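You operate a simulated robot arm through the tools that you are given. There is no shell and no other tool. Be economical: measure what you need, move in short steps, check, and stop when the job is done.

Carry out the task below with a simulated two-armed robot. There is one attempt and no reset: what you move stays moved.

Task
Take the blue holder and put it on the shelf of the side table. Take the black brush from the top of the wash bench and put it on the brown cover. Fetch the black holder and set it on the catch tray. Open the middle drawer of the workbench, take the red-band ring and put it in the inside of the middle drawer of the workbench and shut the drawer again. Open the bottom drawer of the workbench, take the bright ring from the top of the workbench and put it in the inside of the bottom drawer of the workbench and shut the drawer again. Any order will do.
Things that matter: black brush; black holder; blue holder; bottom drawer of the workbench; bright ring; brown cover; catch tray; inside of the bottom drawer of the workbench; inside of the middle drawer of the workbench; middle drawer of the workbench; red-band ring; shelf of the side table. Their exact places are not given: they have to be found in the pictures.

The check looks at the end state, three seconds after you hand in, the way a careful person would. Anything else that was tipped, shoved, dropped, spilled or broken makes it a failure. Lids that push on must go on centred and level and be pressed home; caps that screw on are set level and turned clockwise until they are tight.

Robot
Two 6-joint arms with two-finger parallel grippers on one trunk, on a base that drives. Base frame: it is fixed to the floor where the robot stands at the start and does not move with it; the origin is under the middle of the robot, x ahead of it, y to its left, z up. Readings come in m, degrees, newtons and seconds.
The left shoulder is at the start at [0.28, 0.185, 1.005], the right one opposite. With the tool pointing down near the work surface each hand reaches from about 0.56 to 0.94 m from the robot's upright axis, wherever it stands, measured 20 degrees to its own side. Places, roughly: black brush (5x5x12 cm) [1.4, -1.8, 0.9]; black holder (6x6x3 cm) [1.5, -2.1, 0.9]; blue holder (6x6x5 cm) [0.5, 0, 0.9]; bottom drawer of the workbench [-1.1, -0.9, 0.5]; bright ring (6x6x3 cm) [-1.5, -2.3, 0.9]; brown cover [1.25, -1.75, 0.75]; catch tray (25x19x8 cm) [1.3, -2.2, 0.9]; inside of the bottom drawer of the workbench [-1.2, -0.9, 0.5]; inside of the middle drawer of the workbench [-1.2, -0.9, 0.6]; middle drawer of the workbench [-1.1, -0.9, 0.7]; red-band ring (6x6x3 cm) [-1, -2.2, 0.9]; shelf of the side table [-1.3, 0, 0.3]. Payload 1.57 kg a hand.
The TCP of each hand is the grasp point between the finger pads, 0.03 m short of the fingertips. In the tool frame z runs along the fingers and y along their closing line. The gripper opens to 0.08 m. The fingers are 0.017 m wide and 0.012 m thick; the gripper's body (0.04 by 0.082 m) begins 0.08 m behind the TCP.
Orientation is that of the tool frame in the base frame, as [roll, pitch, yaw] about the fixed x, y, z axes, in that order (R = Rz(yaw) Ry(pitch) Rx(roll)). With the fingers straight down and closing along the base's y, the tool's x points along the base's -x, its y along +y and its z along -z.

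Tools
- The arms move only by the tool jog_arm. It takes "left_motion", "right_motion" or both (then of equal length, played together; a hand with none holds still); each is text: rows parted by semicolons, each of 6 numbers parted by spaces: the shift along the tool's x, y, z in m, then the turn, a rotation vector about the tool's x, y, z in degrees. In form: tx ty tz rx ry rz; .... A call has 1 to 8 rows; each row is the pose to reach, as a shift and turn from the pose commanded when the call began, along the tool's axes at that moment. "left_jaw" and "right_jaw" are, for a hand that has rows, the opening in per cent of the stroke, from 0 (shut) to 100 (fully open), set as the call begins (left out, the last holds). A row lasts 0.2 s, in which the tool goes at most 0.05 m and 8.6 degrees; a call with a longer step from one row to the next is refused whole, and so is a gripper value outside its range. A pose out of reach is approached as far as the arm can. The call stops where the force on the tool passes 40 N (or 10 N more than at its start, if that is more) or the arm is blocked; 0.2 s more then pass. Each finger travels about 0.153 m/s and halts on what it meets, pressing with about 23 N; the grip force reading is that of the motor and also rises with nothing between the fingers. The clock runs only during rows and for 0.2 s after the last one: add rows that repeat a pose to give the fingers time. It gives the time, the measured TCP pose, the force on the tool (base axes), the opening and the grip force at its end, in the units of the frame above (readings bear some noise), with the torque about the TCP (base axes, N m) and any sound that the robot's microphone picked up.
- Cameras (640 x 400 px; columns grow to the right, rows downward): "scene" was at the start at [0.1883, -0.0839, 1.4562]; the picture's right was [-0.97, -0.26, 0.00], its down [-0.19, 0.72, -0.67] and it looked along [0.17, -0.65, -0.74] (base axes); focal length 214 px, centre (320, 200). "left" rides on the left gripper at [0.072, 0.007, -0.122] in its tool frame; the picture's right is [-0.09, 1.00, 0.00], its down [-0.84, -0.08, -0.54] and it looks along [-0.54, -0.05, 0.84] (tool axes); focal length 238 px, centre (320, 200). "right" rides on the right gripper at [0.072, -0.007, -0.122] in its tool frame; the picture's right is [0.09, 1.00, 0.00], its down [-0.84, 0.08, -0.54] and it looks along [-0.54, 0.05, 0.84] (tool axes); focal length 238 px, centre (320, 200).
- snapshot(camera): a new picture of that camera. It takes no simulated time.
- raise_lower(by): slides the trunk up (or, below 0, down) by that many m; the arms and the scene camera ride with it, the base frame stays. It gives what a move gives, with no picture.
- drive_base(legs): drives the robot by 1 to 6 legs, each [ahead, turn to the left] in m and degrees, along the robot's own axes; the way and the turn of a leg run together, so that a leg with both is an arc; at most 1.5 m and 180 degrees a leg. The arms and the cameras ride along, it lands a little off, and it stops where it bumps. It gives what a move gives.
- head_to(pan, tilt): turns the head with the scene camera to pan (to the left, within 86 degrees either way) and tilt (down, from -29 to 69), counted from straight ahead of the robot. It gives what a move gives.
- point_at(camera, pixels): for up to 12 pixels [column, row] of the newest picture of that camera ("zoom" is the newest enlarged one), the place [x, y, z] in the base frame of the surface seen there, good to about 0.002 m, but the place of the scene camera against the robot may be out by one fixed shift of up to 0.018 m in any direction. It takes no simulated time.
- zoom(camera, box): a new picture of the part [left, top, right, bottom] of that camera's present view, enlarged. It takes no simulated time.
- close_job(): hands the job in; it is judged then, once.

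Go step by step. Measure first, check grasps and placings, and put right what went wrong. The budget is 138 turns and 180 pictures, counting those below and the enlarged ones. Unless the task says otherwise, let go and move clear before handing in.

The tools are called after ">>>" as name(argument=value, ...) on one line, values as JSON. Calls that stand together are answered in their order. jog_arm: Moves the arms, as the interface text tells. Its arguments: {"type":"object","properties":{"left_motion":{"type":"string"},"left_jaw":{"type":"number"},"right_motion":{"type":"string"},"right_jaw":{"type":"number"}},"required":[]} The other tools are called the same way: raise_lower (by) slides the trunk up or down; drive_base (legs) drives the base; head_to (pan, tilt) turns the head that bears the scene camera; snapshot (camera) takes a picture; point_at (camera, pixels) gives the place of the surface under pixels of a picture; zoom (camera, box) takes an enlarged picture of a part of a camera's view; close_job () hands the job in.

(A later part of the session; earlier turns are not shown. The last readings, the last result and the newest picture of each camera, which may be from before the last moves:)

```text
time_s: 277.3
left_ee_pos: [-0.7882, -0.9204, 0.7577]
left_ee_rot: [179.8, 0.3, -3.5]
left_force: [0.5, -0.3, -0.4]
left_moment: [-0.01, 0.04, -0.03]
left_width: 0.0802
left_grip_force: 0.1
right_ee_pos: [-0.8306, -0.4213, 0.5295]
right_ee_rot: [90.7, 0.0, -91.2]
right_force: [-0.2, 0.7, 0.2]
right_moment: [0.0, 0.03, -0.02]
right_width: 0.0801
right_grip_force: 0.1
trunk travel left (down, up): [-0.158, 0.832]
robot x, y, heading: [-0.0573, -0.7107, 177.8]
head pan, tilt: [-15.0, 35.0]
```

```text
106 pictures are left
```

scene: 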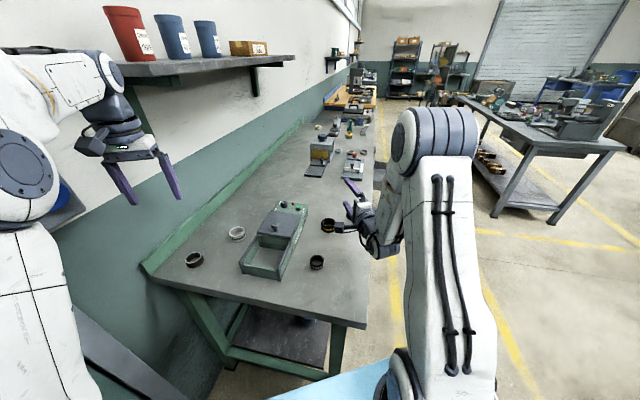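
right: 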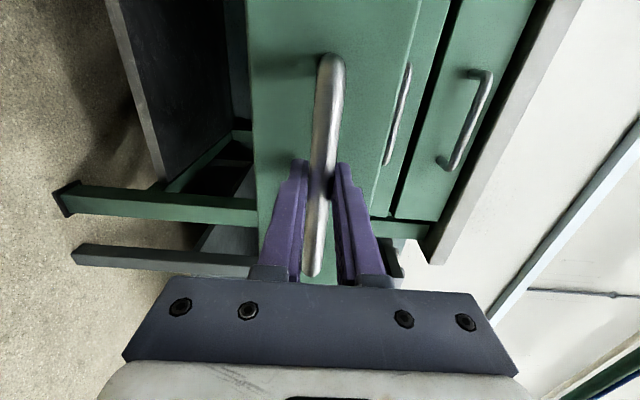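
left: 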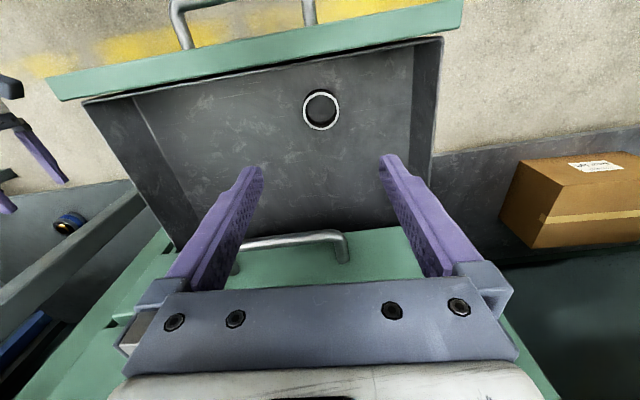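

Bright ring is in. Same manoeuvre to push the bottom drawer shut.

>>> raise_lower(by=0.4)

>>> raise_lower(by=0.08)

>>> drive_base(legs=[[0, 90], [0.41, 0], [0, -88], [-0.25, 0]])

>>> raise_lower(by=-0.4)

>>> raise_lower(by=-0.05)

>>> jog_arm(right_motion="0 0 0 0 0 0; 0 0 0 0 0 0", right_jaw=45)

>>> snapshot(camera="right")

```text
time_s: 281.1
left_ee_pos: [-0.7883, -0.9206, 1.1566]
left_ee_rot: [179.9, 0.4, -3.5]
left_force: [-0.6, -0.1, -1.0]
left_moment: [-0.01, -0.03, 0.0]
left_width: 0.0799
left_grip_force: 0.1
right_ee_pos: [-0.8314, -0.4218, 0.9289]
right_ee_rot: [90.6, 0.0, -91.3]
right_force: [0.2, -0.1, 0.5]
right_moment: [-0.01, -0.01, -0.01]
right_width: 0.08
right_grip_force: 0.1
trunk travel left (down, up): [-0.558, 0.432]
robot x, y, heading: [-0.0518, -0.7125, 178.0]
head pan, tilt: [-15.0, 35.0]
```

```text
time_s: 282.3
left_ee_pos: [-0.789, -0.9208, 1.2375]
left_ee_rot: [179.9, 0.3, -3.5]
left_force: [-0.3, -0.2, 0.5]
left_moment: [-0.01, -0.04, 0.0]
left_width: 0.0799
left_grip_force: 0.1
right_ee_pos: [-0.8306, -0.4215, 1.01]
right_ee_rot: [90.7, 0.0, -91.4]
right_force: [0.6, -0.3, -0.2]
right_moment: [-0.04, 0.01, -0.02]
right_width: 0.08
right_grip_force: 0.0
trunk travel left (down, up): [-0.638, 0.352]
robot x, y, heading: [-0.0559, -0.7092, 178.1]
head pan, tilt: [-15.0, 35.0]
```

```text
time_s: 294.0
left_ee_pos: [-0.4993, -1.3734, 1.2364]
left_ee_rot: [180.0, 0.3, 1.2]
left_force: [-0.4, -0.4, 0.3]
left_moment: [-0.02, -0.01, 0.0]
left_width: 0.08
left_grip_force: 0.1
right_ee_pos: [-0.5822, -0.8811, 1.0095]
right_ee_rot: [90.7, 0.0, -86.7]
right_force: [0.1, 0.7, -0.1]
right_moment: [-0.01, 0.0, -0.01]
right_width: 0.0801
right_grip_force: 0.1
trunk travel left (down, up): [-0.638, 0.352]
robot x, y, heading: [0.2147, -1.1069, -177.2]
head pan, tilt: [-15.0, 35.0]
```

```text
time_s: 297.9
left_ee_pos: [-0.4984, -1.3739, 0.8383]
left_ee_rot: [179.9, 0.3, 1.2]
left_force: [0.1, 0.1, -0.6]
left_moment: [0.0, -0.03, 0.01]
left_width: 0.0801
left_grip_force: 0.2
right_ee_pos: [-0.5798, -0.8798, 0.6091]
right_ee_rot: [90.7, 0.0, -86.8]
right_force: [0.1, 0.2, -0.3]
right_moment: [-0.03, -0.03, 0.02]
right_width: 0.08
right_grip_force: 0.0
trunk travel left (down, up): [-0.238, 0.752]
robot x, y, heading: [0.2169, -1.111, -177.5]
head pan, tilt: [-15.0, 35.0]
```

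```text
time_s: 298.8
left_ee_pos: [-0.4978, -1.3727, 0.7875]
left_ee_rot: [179.9, 0.5, 1.1]
left_force: [-1.1, -0.3, -0.2]
left_moment: [0.0, 0.03, 0.01]
left_width: 0.0801
left_grip_force: 0.1
right_ee_pos: [-0.5816, -0.881, 0.5596]
right_ee_rot: [90.7, 0.0, -86.7]
right_force: [0.5, 1.7, -0.7]
right_moment: [0.01, 0.05, -0.03]
right_width: 0.0801
right_grip_force: 0.1
trunk travel left (down, up): [-0.188, 0.802]
robot x, y, heading: [0.2197, -1.102, -177.3]
head pan, tilt: [-15.0, 35.0]
```

```text
time_s: 299.4
left_ee_pos: [-0.4981, -1.3726, 0.7887]
left_ee_rot: [179.8, 0.3, 1.2]
left_force: [1.1, -0.4, 0.3]
left_moment: [0.0, 0.0, -0.01]
left_width: 0.0798
left_grip_force: 0.1
right_ee_pos: [-0.5809, -0.8803, 0.559]
right_ee_rot: [90.6, 0.0, -86.8]
right_force: [-0.3, 0.5, -0.3]
right_moment: [-0.01, 0.0, 0.0]
right_width: 0.0359
right_grip_force: 0.1
trunk travel left (down, up): [-0.188, 0.802]
robot x, y, heading: [0.2178, -1.1023, -177.4]
head pan, tilt: [-15.0, 35.0]
```

```text
105 pictures are left
```

right: 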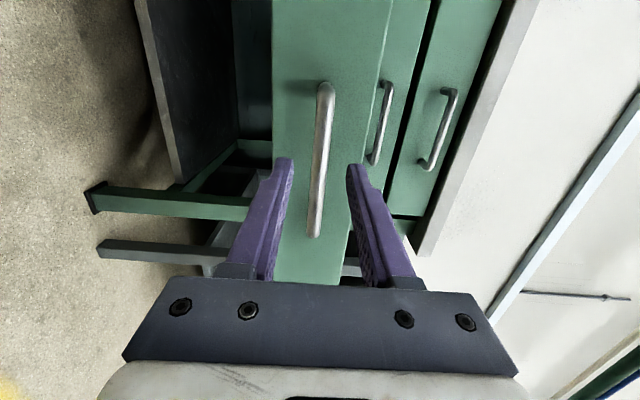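

>>> drive_base(legs=[[0.04, -2.4], [0.22, 0]])

>>> drive_base(legs=[[0.075, 0]])

>>> snapshot(camera="right")

```text
time_s: 301.6
left_ee_pos: [-0.7718, -1.3469, 0.7869]
left_ee_rot: [180.0, 0.3, -1.1]
left_force: [-0.8, 0.3, -0.8]
left_moment: [0.0, -0.01, -0.03]
left_width: 0.0802
left_grip_force: 0.0
right_ee_pos: [-0.8332, -0.8516, 0.56]
right_ee_rot: [90.7, 0.0, -88.8]
right_force: [-0.6, 0.0, -0.5]
right_moment: [0.01, 0.0, 0.01]
right_width: 0.0358
right_grip_force: 0.0
trunk travel left (down, up): [-0.188, 0.802]
robot x, y, heading: [-0.0472, -1.11, -179.3]
head pan, tilt: [-15.0, 35.0]
```

```text
time_s: 302.6
left_ee_pos: [-0.8469, -1.3468, 0.7884]
left_ee_rot: [179.9, 0.3, -1.3]
left_force: [0.1, -0.3, 1.1]
left_moment: [-0.01, -0.01, 0.0]
left_width: 0.0801
left_grip_force: 0.1
right_ee_pos: [-0.9089, -0.8507, 0.5605]
right_ee_rot: [90.7, 0.0, -89.0]
right_force: [-0.3, -0.2, -1.0]
right_moment: [0.01, 0.0, -0.01]
right_width: 0.0355
right_grip_force: 0.1
trunk travel left (down, up): [-0.188, 0.802]
robot x, y, heading: [-0.117, -1.1081, -179.8]
head pan, tilt: [-15.0, 35.0]
```

```text
104 pictures are left
```

right: 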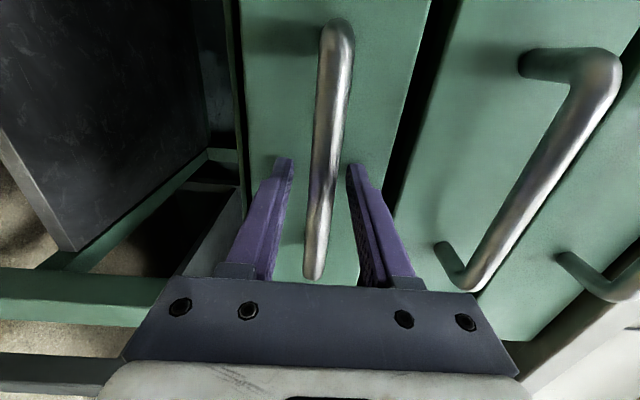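

Nearly shut with no force yet; I push a little more.

>>> drive_base(legs=[[0.008, 0]])

>>> point_at(camera="right", pixels=[[285, 60], [390, 60], [510, 200], [480, 120], [300, 100], [450, 140]])

```text
time_s: 303.4
left_ee_pos: [-0.8523, -1.3456, 0.7887]
left_ee_rot: [179.9, 0.3, -1.4]
left_force: [-0.1, 0.3, -0.5]
left_moment: [-0.02, -0.01, 0.01]
left_width: 0.0799
left_grip_force: 0.1
right_ee_pos: [-0.9115, -0.8497, 0.5601]
right_ee_rot: [90.9, -0.1, -89.1]
right_force: [4.7, -0.7, 3.3]
right_moment: [0.04, 0.25, -0.03]
right_width: 0.0384
right_grip_force: 1.4
trunk travel left (down, up): [-0.188, 0.802]
robot x, y, heading: [-0.126, -1.1079, -179.6]
head pan, tilt: [-15.0, 35.0]
stopped in leg 1: the force on the tool passed its limit at 59 N (the readings are from after the stop); the commanded pose is now the measured one
```

```text
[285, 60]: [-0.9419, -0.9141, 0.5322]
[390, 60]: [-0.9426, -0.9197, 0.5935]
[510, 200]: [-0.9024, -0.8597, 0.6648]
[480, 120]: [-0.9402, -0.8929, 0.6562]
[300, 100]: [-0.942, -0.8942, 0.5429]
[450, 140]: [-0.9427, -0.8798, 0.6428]
```

Both drawer fronts are flush at x=-0.942. I back off, raise, turn toward -y and look at the wash bench side.

>>> drive_base(legs=[[-0.14, 0]])

>>> raise_lower(by=0.4)

>>> drive_base(legs=[[0, 90]])

>>> head_to(pan=60, tilt=35)

>>> snapshot(camera="scene")

```text
time_s: 304.7
left_ee_pos: [-0.7143, -1.3443, 0.788]
left_ee_rot: [179.9, 0.4, -1.2]
left_force: [0.4, 0.4, -0.3]
left_moment: [-0.01, 0.03, 0.0]
left_width: 0.08
left_grip_force: 0.0
right_ee_pos: [-0.7724, -0.8488, 0.5578]
right_ee_rot: [91.0, -0.1, -89.2]
right_force: [0.1, -0.4, -0.3]
right_moment: [0.01, -0.02, 0.03]
right_width: 0.036
right_grip_force: 0.1
trunk travel left (down, up): [-0.188, 0.802]
robot x, y, heading: [0.0121, -1.1108, -179.9]
head pan, tilt: [-15.0, 35.0]
```

```text
time_s: 308.5
left_ee_pos: [-0.7137, -1.3444, 1.1862]
left_ee_rot: [179.9, 0.5, -1.3]
left_force: [0.4, -0.3, 0.2]
left_moment: [0.04, 0.04, 0.0]
left_width: 0.0798
left_grip_force: 0.1
right_ee_pos: [-0.7719, -0.8484, 0.9575]
right_ee_rot: [91.0, -0.1, -89.1]
right_force: [0.1, -0.4, 0.7]
right_moment: [0.0, 0.04, 0.01]
right_width: 0.036
right_grip_force: 0.1
trunk travel left (down, up): [-0.588, 0.402]
robot x, y, heading: [0.0084, -1.1064, -179.6]
head pan, tilt: [-15.0, 35.0]
```

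```text
time_s: 312.8
left_ee_pos: [0.2613, -1.8298, 1.1869]
left_ee_rot: [179.9, 0.4, 89.7]
left_force: [0.3, 0.2, -0.1]
left_moment: [0.0, 0.02, 0.01]
left_width: 0.0802
left_grip_force: 0.1
right_ee_pos: [-0.2338, -1.8971, 0.9581]
right_ee_rot: [91.0, -0.1, 1.9]
right_force: [-0.3, -0.1, -0.5]
right_moment: [0.0, -0.01, 0.04]
right_width: 0.0361
right_grip_force: 0.1
trunk travel left (down, up): [-0.588, 0.402]
robot x, y, heading: [0.014, -1.1086, -88.8]
head pan, tilt: [-15.0, 35.0]
```

```text
time_s: 314.2
left_ee_pos: [0.2619, -1.8319, 1.1873]
left_ee_rot: [180.0, 0.4, 89.7]
left_force: [0.6, -0.1, 0.1]
left_moment: [0.02, -0.02, 0.0]
left_width: 0.0802
left_grip_force: 0.1
right_ee_pos: [-0.2323, -1.8971, 0.9583]
right_ee_rot: [91.0, -0.1, 1.9]
right_force: [-0.2, 0.2, 0.7]
right_moment: [-0.02, 0.01, -0.01]
right_width: 0.0361
right_grip_force: 0.1
trunk travel left (down, up): [-0.588, 0.402]
robot x, y, heading: [0.0143, -1.1095, -88.7]
head pan, tilt: [60.0, 35.0]
```

```text
103 pictures are left
```

scene: 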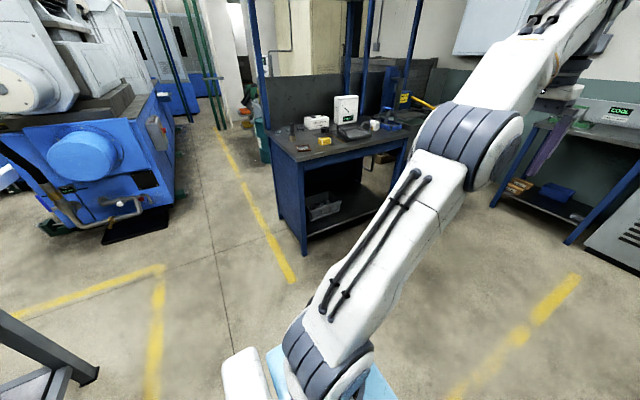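

>>> zoom(camera="scene", box=[250, 80, 450, 210])

>>> point_at(camera="scene", pixels=[[272, 150], [300, 160], [400, 135], [324, 140], [296, 150], [353, 130], [390, 125], [260, 110], [305, 240], [335, 215]])

```text
3.08 times, centred on (350, 145) of scene
```

zoom: 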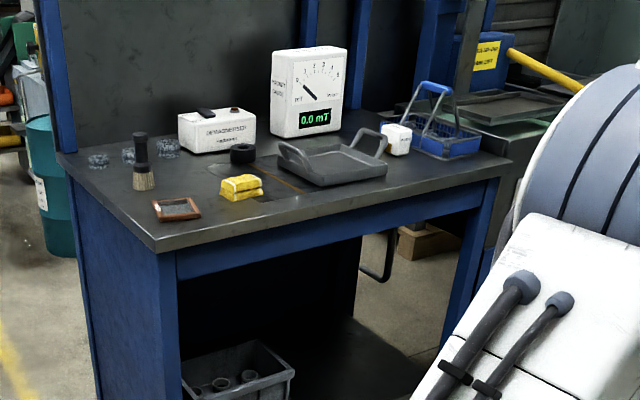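

```text
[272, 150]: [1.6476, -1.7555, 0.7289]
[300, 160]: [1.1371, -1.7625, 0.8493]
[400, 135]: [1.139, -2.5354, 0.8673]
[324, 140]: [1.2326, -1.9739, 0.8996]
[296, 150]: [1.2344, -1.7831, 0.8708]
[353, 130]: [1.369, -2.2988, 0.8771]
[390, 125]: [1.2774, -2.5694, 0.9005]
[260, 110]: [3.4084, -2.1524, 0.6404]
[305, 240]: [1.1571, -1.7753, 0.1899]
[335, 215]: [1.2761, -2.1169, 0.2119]
```

The wash bench front edge is x≈1.13, top 0.86; brush at zoom (140,165), brown framed cover at (175,210), black holder ring at (243,152), tray at (330,160). I raise well above everything and drive in front of it.

>>> raise_lower(by=0.3)

>>> drive_base(legs=[[0, 32], [1.08, 0], [0, 57]])

>>> head_to(pan=0, tilt=50)

>>> snapshot(camera="scene")

>>> snapshot(camera="left")

```text
time_s: 317.2
left_ee_pos: [0.2621, -1.8315, 1.4867]
left_ee_rot: [179.9, 0.4, 89.7]
left_force: [0.8, 0.7, 1.4]
left_moment: [0.0, 0.0, 0.0]
left_width: 0.08
left_grip_force: 0.0
right_ee_pos: [-0.2341, -1.8975, 1.2588]
right_ee_rot: [90.9, -0.1, 1.9]
right_force: [0.5, 0.2, -0.2]
right_moment: [0.02, -0.01, -0.03]
right_width: 0.0359
right_grip_force: 0.0
trunk travel left (down, up): [-0.888, 0.102]
robot x, y, heading: [0.01, -1.1086, -88.7]
head pan, tilt: [60.0, 35.0]
```

```text
time_s: 326.9
left_ee_pos: [1.3232, -1.7781, 1.4876]
left_ee_rot: [179.9, 0.3, 178.7]
left_force: [-0.3, 0.1, -0.2]
left_moment: [0.0, 0.0, 0.02]
left_width: 0.0796
left_grip_force: 0.0
right_ee_pos: [1.382, -2.2739, 1.2582]
right_ee_rot: [90.9, -0.1, 90.9]
right_force: [-0.5, 0.7, -0.4]
right_moment: [-0.05, 0.02, 0.02]
right_width: 0.0359
right_grip_force: 0.0
trunk travel left (down, up): [-0.888, 0.102]
robot x, y, heading: [0.5969, -2.014, 0.6]
head pan, tilt: [60.0, 35.0]
```

```text
time_s: 328.2
left_ee_pos: [1.3241, -1.7801, 1.4874]
left_ee_rot: [179.9, 0.3, 178.7]
left_force: [0.2, 0.3, -0.2]
left_moment: [-0.03, -0.01, 0.0]
left_width: 0.0797
left_grip_force: 0.2
right_ee_pos: [1.3813, -2.2747, 1.2591]
right_ee_rot: [91.0, -0.1, 90.9]
right_force: [0.1, 0.3, 0.7]
right_moment: [0.03, -0.02, -0.01]
right_width: 0.0361
right_grip_force: 0.1
trunk travel left (down, up): [-0.888, 0.102]
robot x, y, heading: [0.601, -2.0134, 0.3]
head pan, tilt: [0.0, 50.0]
```

```text
101 pictures are left
```

scene: 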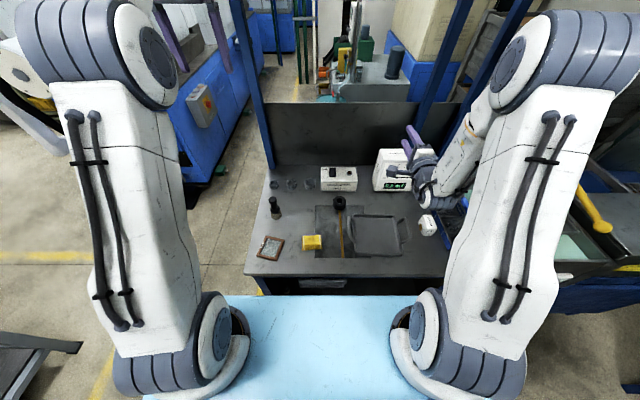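

```text
100 pictures are left
```

left: 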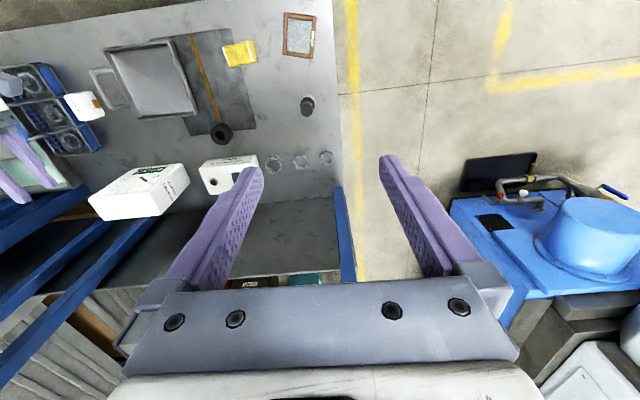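

>>> zoom(camera="left", box=[80, 0, 350, 170])

>>> point_at(camera="left", pixels=[[307, 102], [307, 112], [285, 13], [315, 16], [313, 57], [283, 53], [300, 35], [221, 133], [321, 100]])

>>> point_at(camera="zoom", pixels=[[70, 130], [230, 90], [280, 255], [110, 275], [170, 190], [335, 310], [15, 170], [40, 240], [330, 335]])

```text
2.35 times, centred on (215, 85) of left
```

zoom: 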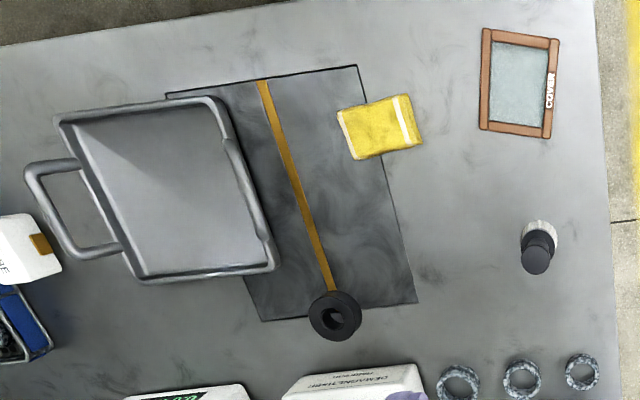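

```text
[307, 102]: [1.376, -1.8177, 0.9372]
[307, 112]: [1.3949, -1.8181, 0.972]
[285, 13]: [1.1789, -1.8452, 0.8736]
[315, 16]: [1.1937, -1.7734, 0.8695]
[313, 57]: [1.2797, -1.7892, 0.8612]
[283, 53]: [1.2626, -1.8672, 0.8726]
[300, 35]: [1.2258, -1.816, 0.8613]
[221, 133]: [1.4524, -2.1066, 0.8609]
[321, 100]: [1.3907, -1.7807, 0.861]
```

```text
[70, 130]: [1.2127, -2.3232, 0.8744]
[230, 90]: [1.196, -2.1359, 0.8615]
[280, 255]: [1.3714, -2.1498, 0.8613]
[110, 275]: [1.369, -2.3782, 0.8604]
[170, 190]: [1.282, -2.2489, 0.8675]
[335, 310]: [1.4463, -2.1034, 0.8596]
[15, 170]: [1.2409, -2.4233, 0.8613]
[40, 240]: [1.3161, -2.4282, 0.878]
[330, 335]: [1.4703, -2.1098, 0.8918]
```

Cover centre ≈[1.226,-1.817]; brush stands at ≈[1.391,-1.818], top ≈0.975; holder ≈[1.46,-2.105]. I bring the left hand above the brush.

>>> jog_arm(left_motion="-0.02 -0.01 0.04 0 0 1; -0.04 -0.02 0.08 0 0 1.3; -0.055 -0.03 0.12 0 0 1.3; -0.067 -0.038 0.16 0 0 1.3; -0.067 -0.038 0.2 0 0 1.3; -0.067 -0.038 0.25 0 0 1.3; -0.067 -0.038 0.3 0 0 1.3; -0.067 -0.038 0.34 0 0 1.3", left_jaw=100)

>>> snapshot(camera="left")

>>> zoom(camera="scene", box=[240, 150, 440, 290])

```text
time_s: 330.0
left_ee_pos: [1.3951, -1.8199, 1.1498]
left_ee_rot: [179.9, 0.5, 177.3]
left_force: [0.2, 0.7, -0.6]
left_moment: [0.0, 0.01, 0.0]
left_width: 0.0801
left_grip_force: 0.2
right_ee_pos: [1.3822, -2.2751, 1.2586]
right_ee_rot: [91.0, -0.1, 90.8]
right_force: [1.1, -0.7, 0.3]
right_moment: [0.01, 0.0, 0.0]
right_width: 0.0361
right_grip_force: 0.0
trunk travel left (down, up): [-0.888, 0.102]
robot x, y, heading: [0.5953, -2.0156, 0.4]
head pan, tilt: [0.0, 50.0]
```

```text
98 pictures are left
```

left: 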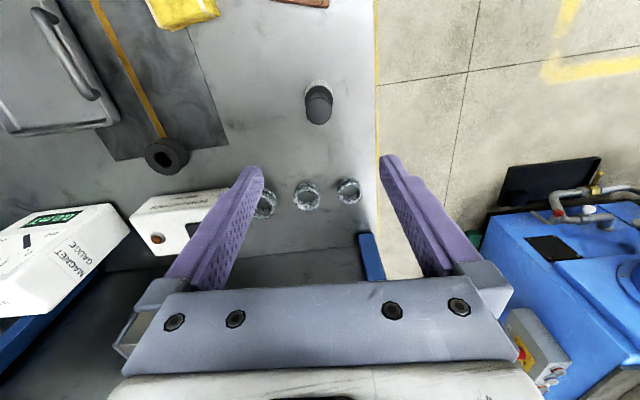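

```text
2.86 times, centred on (340, 220) of scene
```

zoom: 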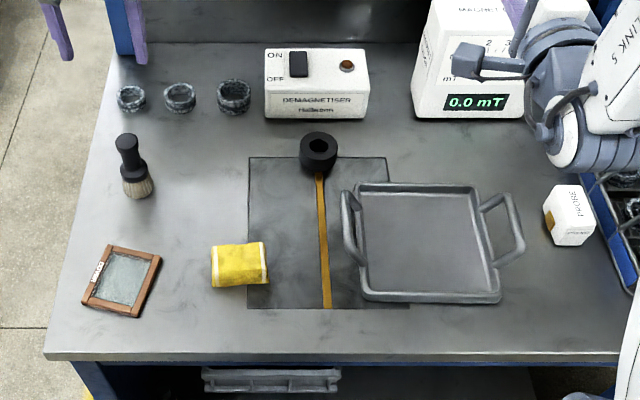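

>>> point_at(camera="left", pixels=[[319, 112], [308, 108], [330, 108], [319, 121], [319, 98], [319, 84], [306, 86], [332, 86]])

```text
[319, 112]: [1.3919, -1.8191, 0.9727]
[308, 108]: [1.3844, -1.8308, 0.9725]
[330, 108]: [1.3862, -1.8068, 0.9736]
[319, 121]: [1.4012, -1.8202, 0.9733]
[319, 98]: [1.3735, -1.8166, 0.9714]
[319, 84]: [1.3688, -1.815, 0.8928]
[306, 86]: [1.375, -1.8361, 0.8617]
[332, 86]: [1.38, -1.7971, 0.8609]
```

Brush axis ≈[1.387,-1.819]. I descend to TCP 0.935 and grip the handle.

>>> jog_arm(left_motion="0.008 0 0.04 0 0 0; 0.008 0 0.08 0 0 0; 0.008 0 0.12 0 0 0; 0.008 0 0.16 0 0 0; 0.008 0 0.2 0 0 0; 0.008 0 0.215 0 0 0; 0.008 0 0.215 0 0 0")

>>> jog_arm(left_motion="0 0 0 0 0 0; 0 0 0 0 0 0; 0 0 0 0 0 0; 0 0 0 0 0 0; 0 0 -0.03 0 0 0; 0 0 -0.06 0 0 0; 0 0 -0.08 0 0 0", left_jaw=0)

>>> snapshot(camera="left")

>>> zoom(camera="scene", box=[200, 130, 360, 280])

```text
time_s: 331.6
left_ee_pos: [1.3849, -1.8196, 0.9312]
left_ee_rot: [179.9, 0.3, 177.3]
left_force: [0.1, 1.0, 0.1]
left_moment: [-0.02, -0.02, -0.01]
left_width: 0.0801
left_grip_force: 0.1
right_ee_pos: [1.3822, -2.2744, 1.2581]
right_ee_rot: [91.0, 0.0, 91.0]
right_force: [0.8, -0.3, -0.4]
right_moment: [0.02, -0.02, 0.03]
right_width: 0.036
right_grip_force: 0.0
trunk travel left (down, up): [-0.888, 0.102]
robot x, y, heading: [0.5986, -2.0142, 0.2]
head pan, tilt: [0.0, 50.0]
```

```text
time_s: 333.2
left_ee_pos: [1.3846, -1.817, 1.0104]
left_ee_rot: [179.9, 0.2, 177.4]
left_force: [0.5, 0.0, -0.7]
left_moment: [0.0, 0.01, 0.02]
left_width: 0.0393
left_grip_force: 23.0
right_ee_pos: [1.3819, -2.2752, 1.2583]
right_ee_rot: [91.0, -0.1, 90.9]
right_force: [0.2, 0.6, -0.5]
right_moment: [-0.02, -0.01, -0.03]
right_width: 0.0358
right_grip_force: 0.1
trunk travel left (down, up): [-0.888, 0.102]
robot x, y, heading: [0.597, -2.0134, 0.0]
head pan, tilt: [0.0, 50.0]
```

```text
96 pictures are left
```

left: 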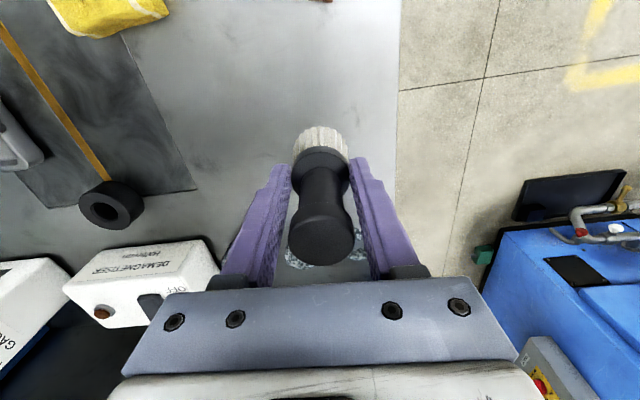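

```text
2.67 times, centred on (280, 205) of scene
```

zoom: 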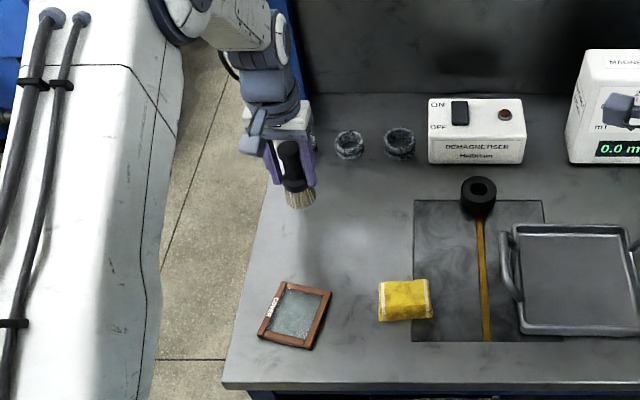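

Brush held at 0.039 m, bottom 0.070 below TCP. I carry it above the cover.

>>> jog_arm(left_motion="0.04 -0.002 0 0 0 0; 0.08 -0.004 0 0 0 0; 0.12 -0.007 0 0 0 0; 0.156 -0.009 0 0 0 0; 0.156 -0.009 0 0 0 0")

>>> snapshot(camera="left")

>>> zoom(camera="scene", box=[220, 170, 320, 270])

```text
time_s: 334.4
left_ee_pos: [1.23, -1.8213, 1.0132]
left_ee_rot: [179.9, 0.3, 177.4]
left_force: [0.0, 0.0, -0.9]
left_moment: [0.0, -0.02, 0.01]
left_width: 0.0391
left_grip_force: 23.8
right_ee_pos: [1.3806, -2.2754, 1.2585]
right_ee_rot: [91.0, -0.2, 90.9]
right_force: [-0.3, -1.0, 0.2]
right_moment: [-0.03, -0.03, -0.01]
right_width: 0.0362
right_grip_force: 0.0
trunk travel left (down, up): [-0.888, 0.102]
robot x, y, heading: [0.5972, -2.0198, 0.4]
head pan, tilt: [0.0, 50.0]
```

```text
94 pictures are left
```

left: 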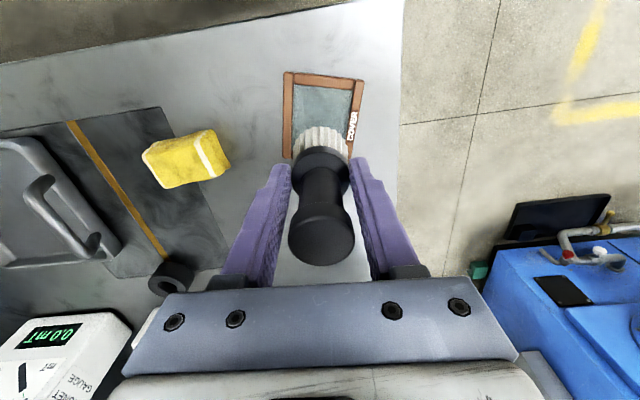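

```text
4.00 times, centred on (270, 220) of scene
```

zoom: 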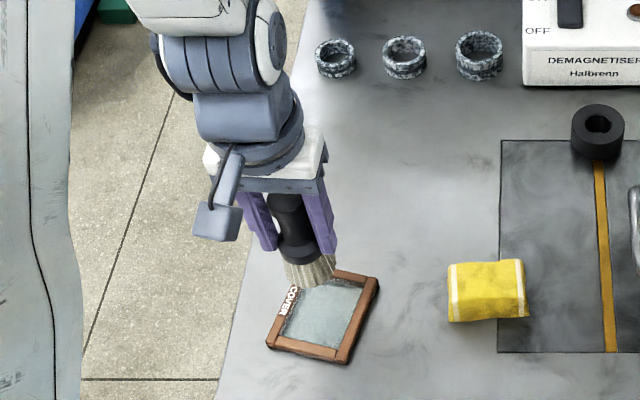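

>>> point_at(camera="left", pixels=[[287, 76], [360, 84], [294, 90], [352, 96], [320, 105], [287, 154], [291, 125], [354, 125], [330, 95]])

>>> point_at(camera="zoom", pixels=[[320, 310], [340, 280], [378, 277], [338, 363], [270, 343], [335, 353], [290, 345]])

```text
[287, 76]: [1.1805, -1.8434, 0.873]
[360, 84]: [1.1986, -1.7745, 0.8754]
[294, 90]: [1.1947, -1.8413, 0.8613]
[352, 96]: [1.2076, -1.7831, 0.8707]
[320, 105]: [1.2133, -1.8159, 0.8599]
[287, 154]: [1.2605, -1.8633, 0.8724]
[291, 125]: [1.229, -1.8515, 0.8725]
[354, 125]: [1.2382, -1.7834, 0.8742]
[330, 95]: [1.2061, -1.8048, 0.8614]
```

```text
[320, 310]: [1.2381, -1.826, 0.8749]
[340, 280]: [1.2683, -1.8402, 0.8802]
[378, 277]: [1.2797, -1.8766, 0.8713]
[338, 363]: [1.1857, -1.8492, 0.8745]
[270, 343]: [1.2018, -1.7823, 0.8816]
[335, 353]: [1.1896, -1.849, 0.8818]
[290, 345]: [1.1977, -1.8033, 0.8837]
```

The recess floor is ~0.861 and the hand is centred. I lower 0.081 to contact, release, and rise.

>>> jog_arm(left_motion="0.001 0.002 0.03 0 0 0; 0.001 0.002 0.06 0 0 0; 0.001 0.002 0.072 0 0 0; 0.001 0.002 0.077 0 0 0; 0.001 0.002 0.081 0 0 0; 0.001 0.002 0.081 0 0 0")

>>> zoom(camera="scene", box=[220, 170, 320, 270])

```text
time_s: 335.8
left_ee_pos: [1.2289, -1.8175, 0.9312]
left_ee_rot: [179.7, 0.6, 177.4]
left_force: [3.5, 1.5, 21.0]
left_moment: [0.0, -0.25, 0.05]
left_width: 0.0402
left_grip_force: 23.1
right_ee_pos: [1.3809, -2.2753, 1.2586]
right_ee_rot: [91.1, -0.1, 90.9]
right_force: [0.0, -0.1, -0.1]
right_moment: [-0.01, 0.0, 0.02]
right_width: 0.0359
right_grip_force: 0.0
trunk travel left (down, up): [-0.888, 0.102]
robot x, y, heading: [0.5963, -2.017, 0.3]
head pan, tilt: [0.0, 50.0]
```

```text
4.00 times, centred on (270, 220) of scene
```

zoom: 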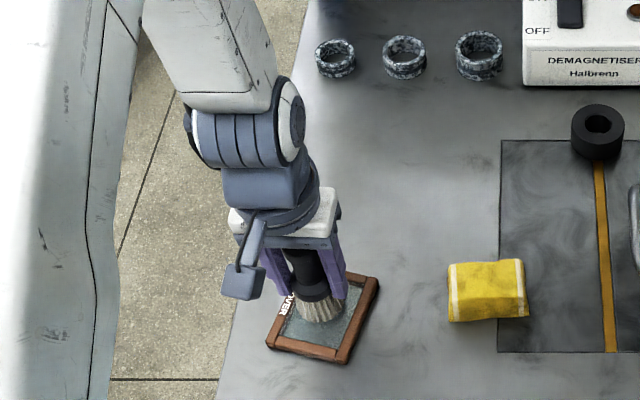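

Contact at 21 N, inside the frame. I relieve, open and rise.

>>> jog_arm(left_motion="0 0 -0.003 0 0 0; 0 0 -0.003 0 0 0")

>>> jog_arm(left_motion="0 0 0 0 0 0; 0 0 0 0 0 0; 0 0 0 0 0 0; 0 0 -0.04 0 0 0; 0 0 -0.08 0 0 0; 0 0 -0.12 0 0 0; 0 0 -0.17 0 0 0; 0 0 -0.2 0 0 0", left_jaw=100)

>>> snapshot(camera="left")

>>> zoom(camera="scene", box=[220, 170, 420, 290])

```text
time_s: 336.4
left_ee_pos: [1.2277, -1.8178, 0.9329]
left_ee_rot: [179.9, 0.2, 177.5]
left_force: [0.1, 0.3, -1.8]
left_moment: [-0.02, -0.02, 0.02]
left_width: 0.0401
left_grip_force: 22.7
right_ee_pos: [1.3817, -2.2752, 1.257]
right_ee_rot: [91.0, -0.1, 90.9]
right_force: [-0.4, -0.9, -0.4]
right_moment: [0.05, 0.01, 0.01]
right_width: 0.0359
right_grip_force: 0.2
trunk travel left (down, up): [-0.888, 0.102]
robot x, y, heading: [0.599, -2.0168, 0.5]
head pan, tilt: [0.0, 50.0]
```

```text
time_s: 338.2
left_ee_pos: [1.2299, -1.8142, 1.1364]
left_ee_rot: [179.9, 0.4, 177.4]
left_force: [-0.1, -0.4, 0.6]
left_moment: [0.03, 0.02, -0.01]
left_width: 0.08
left_grip_force: 0.1
right_ee_pos: [1.3818, -2.2751, 1.2588]
right_ee_rot: [91.1, -0.1, 90.9]
right_force: [0.1, -1.2, -0.2]
right_moment: [0.0, 0.02, -0.05]
right_width: 0.0359
right_grip_force: 0.0
trunk travel left (down, up): [-0.888, 0.102]
robot x, y, heading: [0.5983, -2.016, 0.4]
head pan, tilt: [0.0, 50.0]
```

```text
91 pictures are left
```

left: 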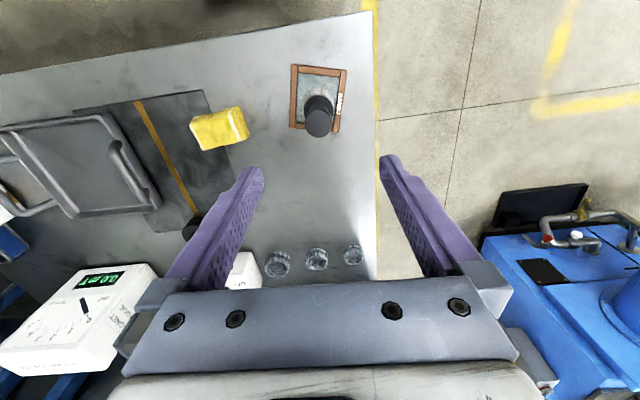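

```text
3.20 times, centred on (320, 230) of scene
```

zoom: 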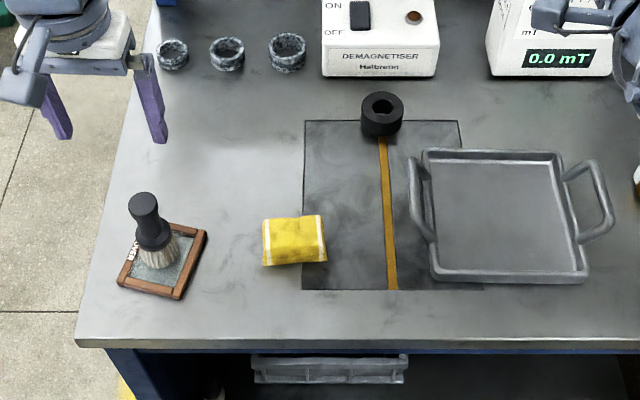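

The brush stands upright on the cover. I shift the base 0.2 m to the right side to get at the black holder with the left hand.

>>> drive_base(legs=[[-0.3, 0], [0, -90], [0.2, 0], [0, 90], [0.33, 0]])

>>> snapshot(camera="scene")

>>> snapshot(camera="left")

```text
time_s: 350.8
left_ee_pos: [1.2775, -2.0143, 1.1361]
left_ee_rot: [179.8, 0.4, 177.3]
left_force: [-0.3, 1.2, -0.1]
left_moment: [0.03, -0.01, 0.01]
left_width: 0.0801
left_grip_force: 0.0
right_ee_pos: [1.4279, -2.4729, 1.2584]
right_ee_rot: [91.0, -0.1, 90.9]
right_force: [-0.4, 0.5, -0.2]
right_moment: [-0.02, -0.01, 0.0]
right_width: 0.0361
right_grip_force: 0.1
trunk travel left (down, up): [-0.888, 0.102]
robot x, y, heading: [0.6458, -2.2116, -0.2]
head pan, tilt: [0.0, 50.0]
```

```text
89 pictures are left
```

scene: 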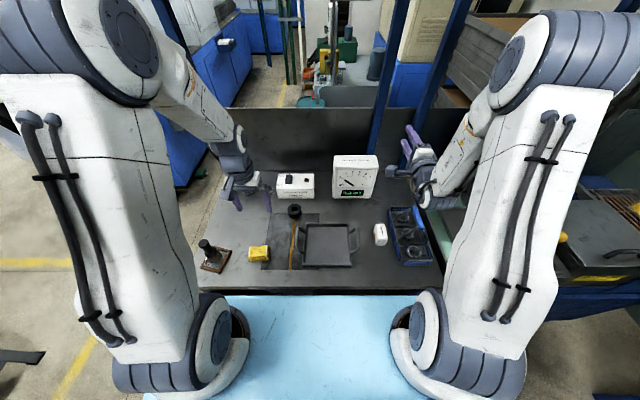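

```text
88 pictures are left
```

left: 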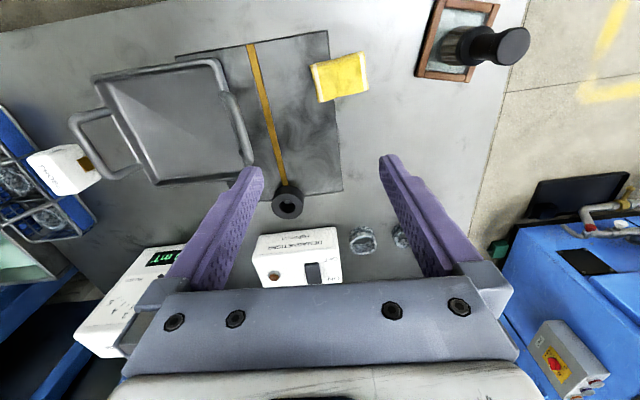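

>>> point_at(camera="left", pixels=[[273, 203], [303, 203], [288, 191], [288, 212], [288, 216], [300, 236], [180, 120], [110, 85], [210, 65], [240, 155], [165, 178], [275, 245]])

>>> zoom(camera="left", box=[220, 160, 360, 290])

```text
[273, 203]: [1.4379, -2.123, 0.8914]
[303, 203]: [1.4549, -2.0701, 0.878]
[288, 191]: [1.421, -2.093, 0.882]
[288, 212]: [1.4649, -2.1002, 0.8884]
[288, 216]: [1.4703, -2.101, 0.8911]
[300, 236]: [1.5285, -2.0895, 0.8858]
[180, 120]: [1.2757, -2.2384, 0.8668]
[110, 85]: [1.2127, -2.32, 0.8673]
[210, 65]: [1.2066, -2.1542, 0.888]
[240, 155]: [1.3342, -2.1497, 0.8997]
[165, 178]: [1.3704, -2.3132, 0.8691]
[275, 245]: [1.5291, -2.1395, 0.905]
```

```text
3.08 times, centred on (290, 225) of left
```

zoom: 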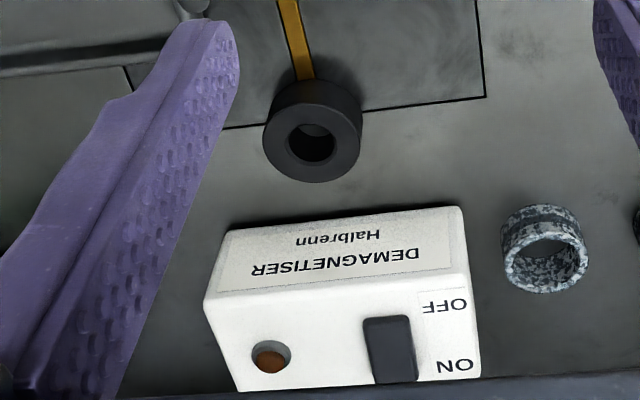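

Black holder centre ≈[1.447,-2.098], top 0.891. I move above it and look.

>>> jog_arm(left_motion="-0.0348 -0.0152 0 0 0 -1; -0.0696 -0.0304 0 0 0 -2; -0.1044 -0.0456 0 0 0 -2.7; -0.1392 -0.0608 0 0 0 -2.7; -0.1738 -0.0759 0 0 0 -2.7; -0.1738 -0.0759 0.04 0 0 -2.7; -0.1738 -0.0759 0.08 0 0 -2.7; -0.1738 -0.0759 0.08 0 0 -2.7")

>>> snapshot(camera="left")

>>> snapshot(camera="scene")

```text
time_s: 352.6
left_ee_pos: [1.4471, -2.0997, 1.0543]
left_ee_rot: [-180.0, 0.4, -180.0]
left_force: [1.2, -0.2, 0.1]
left_moment: [0.05, -0.01, 0.01]
left_width: 0.0797
left_grip_force: 0.0
right_ee_pos: [1.4277, -2.473, 1.258]
right_ee_rot: [91.0, -0.1, 90.9]
right_force: [1.0, -0.7, 0.3]
right_moment: [0.0, 0.01, -0.04]
right_width: 0.0357
right_grip_force: 0.1
trunk travel left (down, up): [-0.888, 0.102]
robot x, y, heading: [0.6481, -2.2131, 0.1]
head pan, tilt: [0.0, 50.0]
```

```text
86 pictures are left
```

left: 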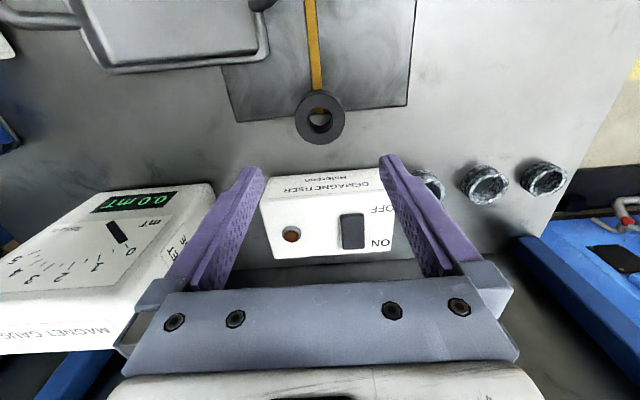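

```text
85 pictures are left
```

scene: 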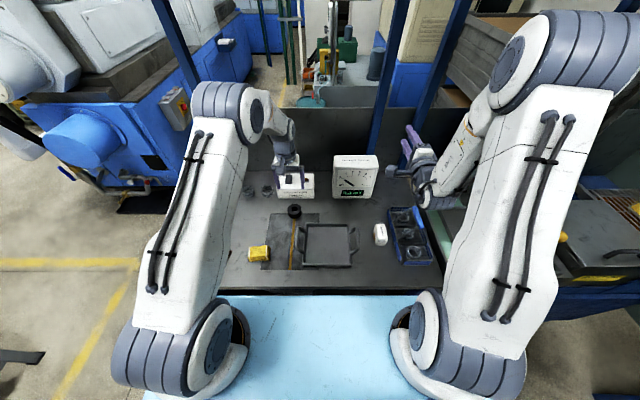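

>>> point_at(camera="left", pixels=[[297, 118], [343, 118], [320, 95], [320, 141], [305, 105], [335, 132], [330, 185], [380, 210], [230, 220]])

```text
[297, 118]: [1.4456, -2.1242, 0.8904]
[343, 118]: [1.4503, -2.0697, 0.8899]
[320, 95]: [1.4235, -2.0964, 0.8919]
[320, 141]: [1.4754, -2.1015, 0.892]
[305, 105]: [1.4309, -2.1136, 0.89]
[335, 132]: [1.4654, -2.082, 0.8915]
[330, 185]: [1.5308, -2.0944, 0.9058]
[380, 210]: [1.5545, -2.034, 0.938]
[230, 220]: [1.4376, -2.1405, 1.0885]
```

Centre [1.449,-2.097]. I descend to TCP 0.895 and grip.

>>> jog_arm(left_motion="-0.002 0.0027 0.04 0 0 0; -0.002 0.0027 0.08 0 0 0; -0.002 0.0027 0.12 0 0 0; -0.002 0.0027 0.15 0 0 0; -0.002 0.0027 0.159 0 0 0; -0.002 0.0027 0.159 0 0 0")

>>> jog_arm(left_motion="0 0 0 0 0 0; 0 0 0 0 0 0; 0 0 0 0 0 0; 0 0 -0.03 0 0 0; 0 0 -0.07 0 0 0; 0 0 -0.11 0 0 0; 0 0 -0.15 0 0 0", left_jaw=0)

>>> snapshot(camera="left")

```text
time_s: 354.0
left_ee_pos: [1.4493, -2.0962, 0.8953]
left_ee_rot: [179.9, 0.4, 179.9]
left_force: [-0.7, 0.5, 0.2]
left_moment: [-0.04, 0.0, 0.0]
left_width: 0.0798
left_grip_force: 0.0
right_ee_pos: [1.4279, -2.4732, 1.2578]
right_ee_rot: [91.0, -0.1, 90.7]
right_force: [-0.5, 1.1, -0.5]
right_moment: [0.0, -0.01, 0.04]
right_width: 0.0359
right_grip_force: 0.1
trunk travel left (down, up): [-0.888, 0.102]
robot x, y, heading: [0.6412, -2.2149, 0.2]
head pan, tilt: [0.0, 50.0]
```

```text
time_s: 355.6
left_ee_pos: [1.4484, -2.095, 1.0477]
left_ee_rot: [179.9, 0.2, -180.0]
left_force: [-0.6, -0.5, -1.3]
left_moment: [0.0, 0.01, 0.02]
left_width: 0.0588
left_grip_force: 23.1
right_ee_pos: [1.4278, -2.473, 1.2579]
right_ee_rot: [91.0, -0.1, 90.9]
right_force: [-1.1, -0.1, -0.2]
right_moment: [-0.01, -0.02, 0.0]
right_width: 0.0361
right_grip_force: 0.0
trunk travel left (down, up): [-0.888, 0.102]
robot x, y, heading: [0.6448, -2.2153, 0.2]
head pan, tilt: [0.0, 50.0]
```

```text
84 pictures are left
```

left: 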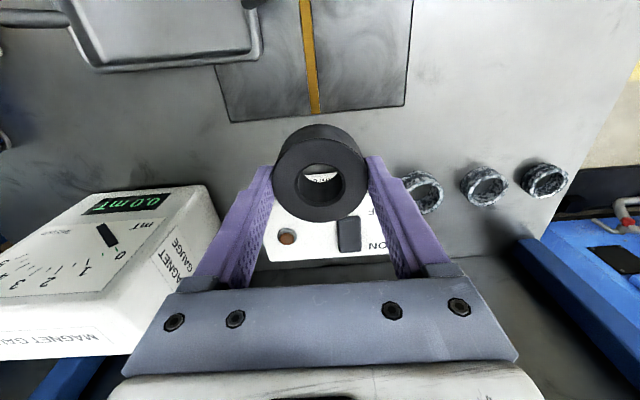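

Black holder held (0.059 m). I move it back, then sideways over the tray.

>>> jog_arm(left_motion="0.041 0 0 0 0 0; 0.082 0 0 0 0 0; 0.123 0 0 0 0 0; 0.163 0 0 0 0 0; 0.163 -0.04 0 0 0 0; 0.163 -0.08 0 0 0 0; 0.163 -0.12 0 0 0 0; 0.163 -0.145 0 0 0 0")

>>> snapshot(camera="left")

>>> snapshot(camera="scene")

>>> zoom(camera="scene", box=[230, 170, 430, 290])

```text
time_s: 357.4
left_ee_pos: [1.2877, -2.2393, 1.0488]
left_ee_rot: [179.8, 0.3, -180.0]
left_force: [-0.2, 1.0, -0.5]
left_moment: [0.02, 0.05, -0.03]
left_width: 0.0587
left_grip_force: 22.7
right_ee_pos: [1.4283, -2.4733, 1.2576]
right_ee_rot: [91.1, -0.1, 90.8]
right_force: [-0.7, 0.2, -0.1]
right_moment: [0.01, 0.0, 0.03]
right_width: 0.036
right_grip_force: 0.0
trunk travel left (down, up): [-0.888, 0.102]
robot x, y, heading: [0.6409, -2.2134, 0.2]
head pan, tilt: [0.0, 50.0]
```

```text
83 pictures are left
```

left: 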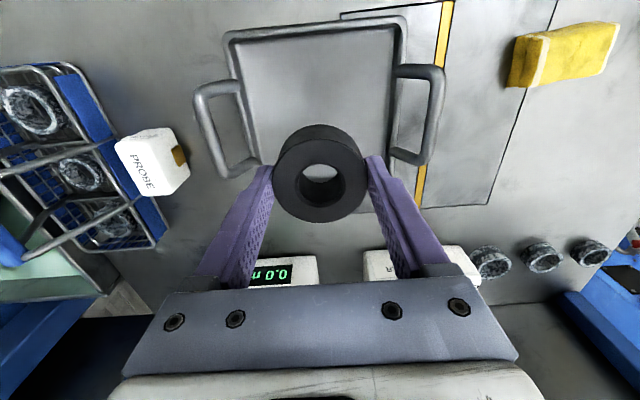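

```text
82 pictures are left
```

scene: 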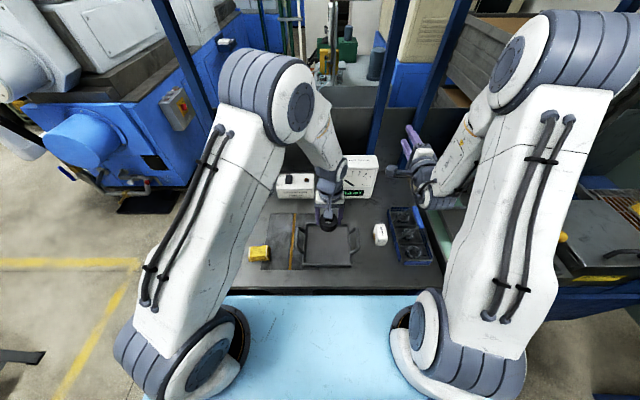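

```text
3.20 times, centred on (330, 230) of scene
```

zoom: 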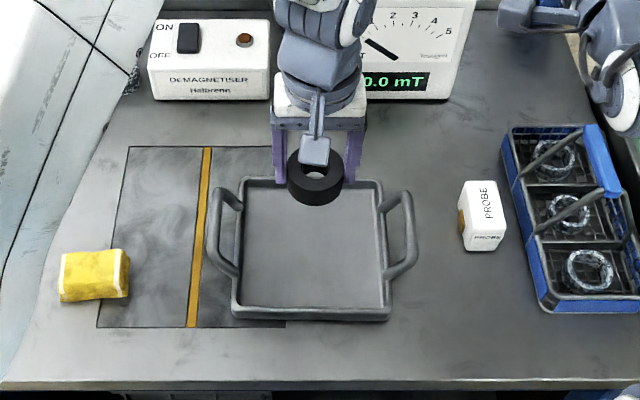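

>>> point_at(camera="left", pixels=[[240, 45], [395, 35], [250, 130], [390, 130], [400, 60], [320, 60], [225, 85], [440, 80], [235, 40], [320, 35]])

```text
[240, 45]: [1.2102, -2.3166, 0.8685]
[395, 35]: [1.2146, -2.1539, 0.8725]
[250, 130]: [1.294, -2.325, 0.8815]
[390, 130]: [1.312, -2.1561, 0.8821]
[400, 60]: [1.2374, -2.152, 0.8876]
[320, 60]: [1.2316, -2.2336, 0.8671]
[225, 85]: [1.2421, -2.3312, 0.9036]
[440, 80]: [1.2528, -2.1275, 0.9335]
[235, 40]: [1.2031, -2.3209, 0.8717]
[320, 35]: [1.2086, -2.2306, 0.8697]
```

Exactly over the tray centre. I lower to its floor, release and rise.

>>> jog_arm(left_motion="0 0 0.04 0 0 0; 0 0 0.08 0 0 0; 0 0 0.12 0 0 0; 0 0 0.136 0 0 0; 0 0 0.143 0 0 0; 0 0 0.147 0 0 0; 0 0 0.147 0 0 0")

>>> jog_arm(left_motion="0 0 0 0 0 0; 0 0 0 0 0 0; 0 0 0 0 0 0; 0 0 -0.04 0 0 0; 0 0 -0.09 0 0 0; 0 0 -0.14 0 0 0; 0 0 -0.19 0 0 0; 0 0 -0.23 0 0 0", left_jaw=100)

>>> snapshot(camera="left")

```text
time_s: 359.0
left_ee_pos: [1.29, -2.2417, 0.9011]
left_ee_rot: [180.0, 0.5, 179.9]
left_force: [-2.1, 3.7, 20.8]
left_moment: [0.08, 0.05, -0.02]
left_width: 0.0591
left_grip_force: 22.6
right_ee_pos: [1.428, -2.473, 1.259]
right_ee_rot: [91.0, -0.1, 90.8]
right_force: [0.4, 0.1, 1.0]
right_moment: [0.0, 0.01, -0.01]
right_width: 0.0361
right_grip_force: 0.1
trunk travel left (down, up): [-0.888, 0.102]
robot x, y, heading: [0.6441, -2.2119, -0.0]
head pan, tilt: [0.0, 50.0]
```

```text
time_s: 360.8
left_ee_pos: [1.2856, -2.2411, 1.1319]
left_ee_rot: [179.8, 0.3, 180.0]
left_force: [-1.1, 0.0, 0.0]
left_moment: [0.0, 0.0, -0.02]
left_width: 0.0799
left_grip_force: 0.1
right_ee_pos: [1.4275, -2.4731, 1.2585]
right_ee_rot: [91.1, -0.1, 90.7]
right_force: [-0.6, -0.3, -0.9]
right_moment: [-0.03, 0.0, 0.02]
right_width: 0.0361
right_grip_force: 0.0
trunk travel left (down, up): [-0.888, 0.102]
robot x, y, heading: [0.641, -2.2121, 0.3]
head pan, tilt: [0.0, 50.0]
```

```text
80 pictures are left
```

left: 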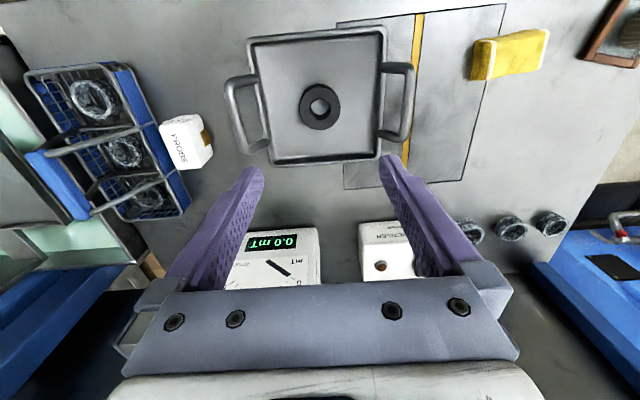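

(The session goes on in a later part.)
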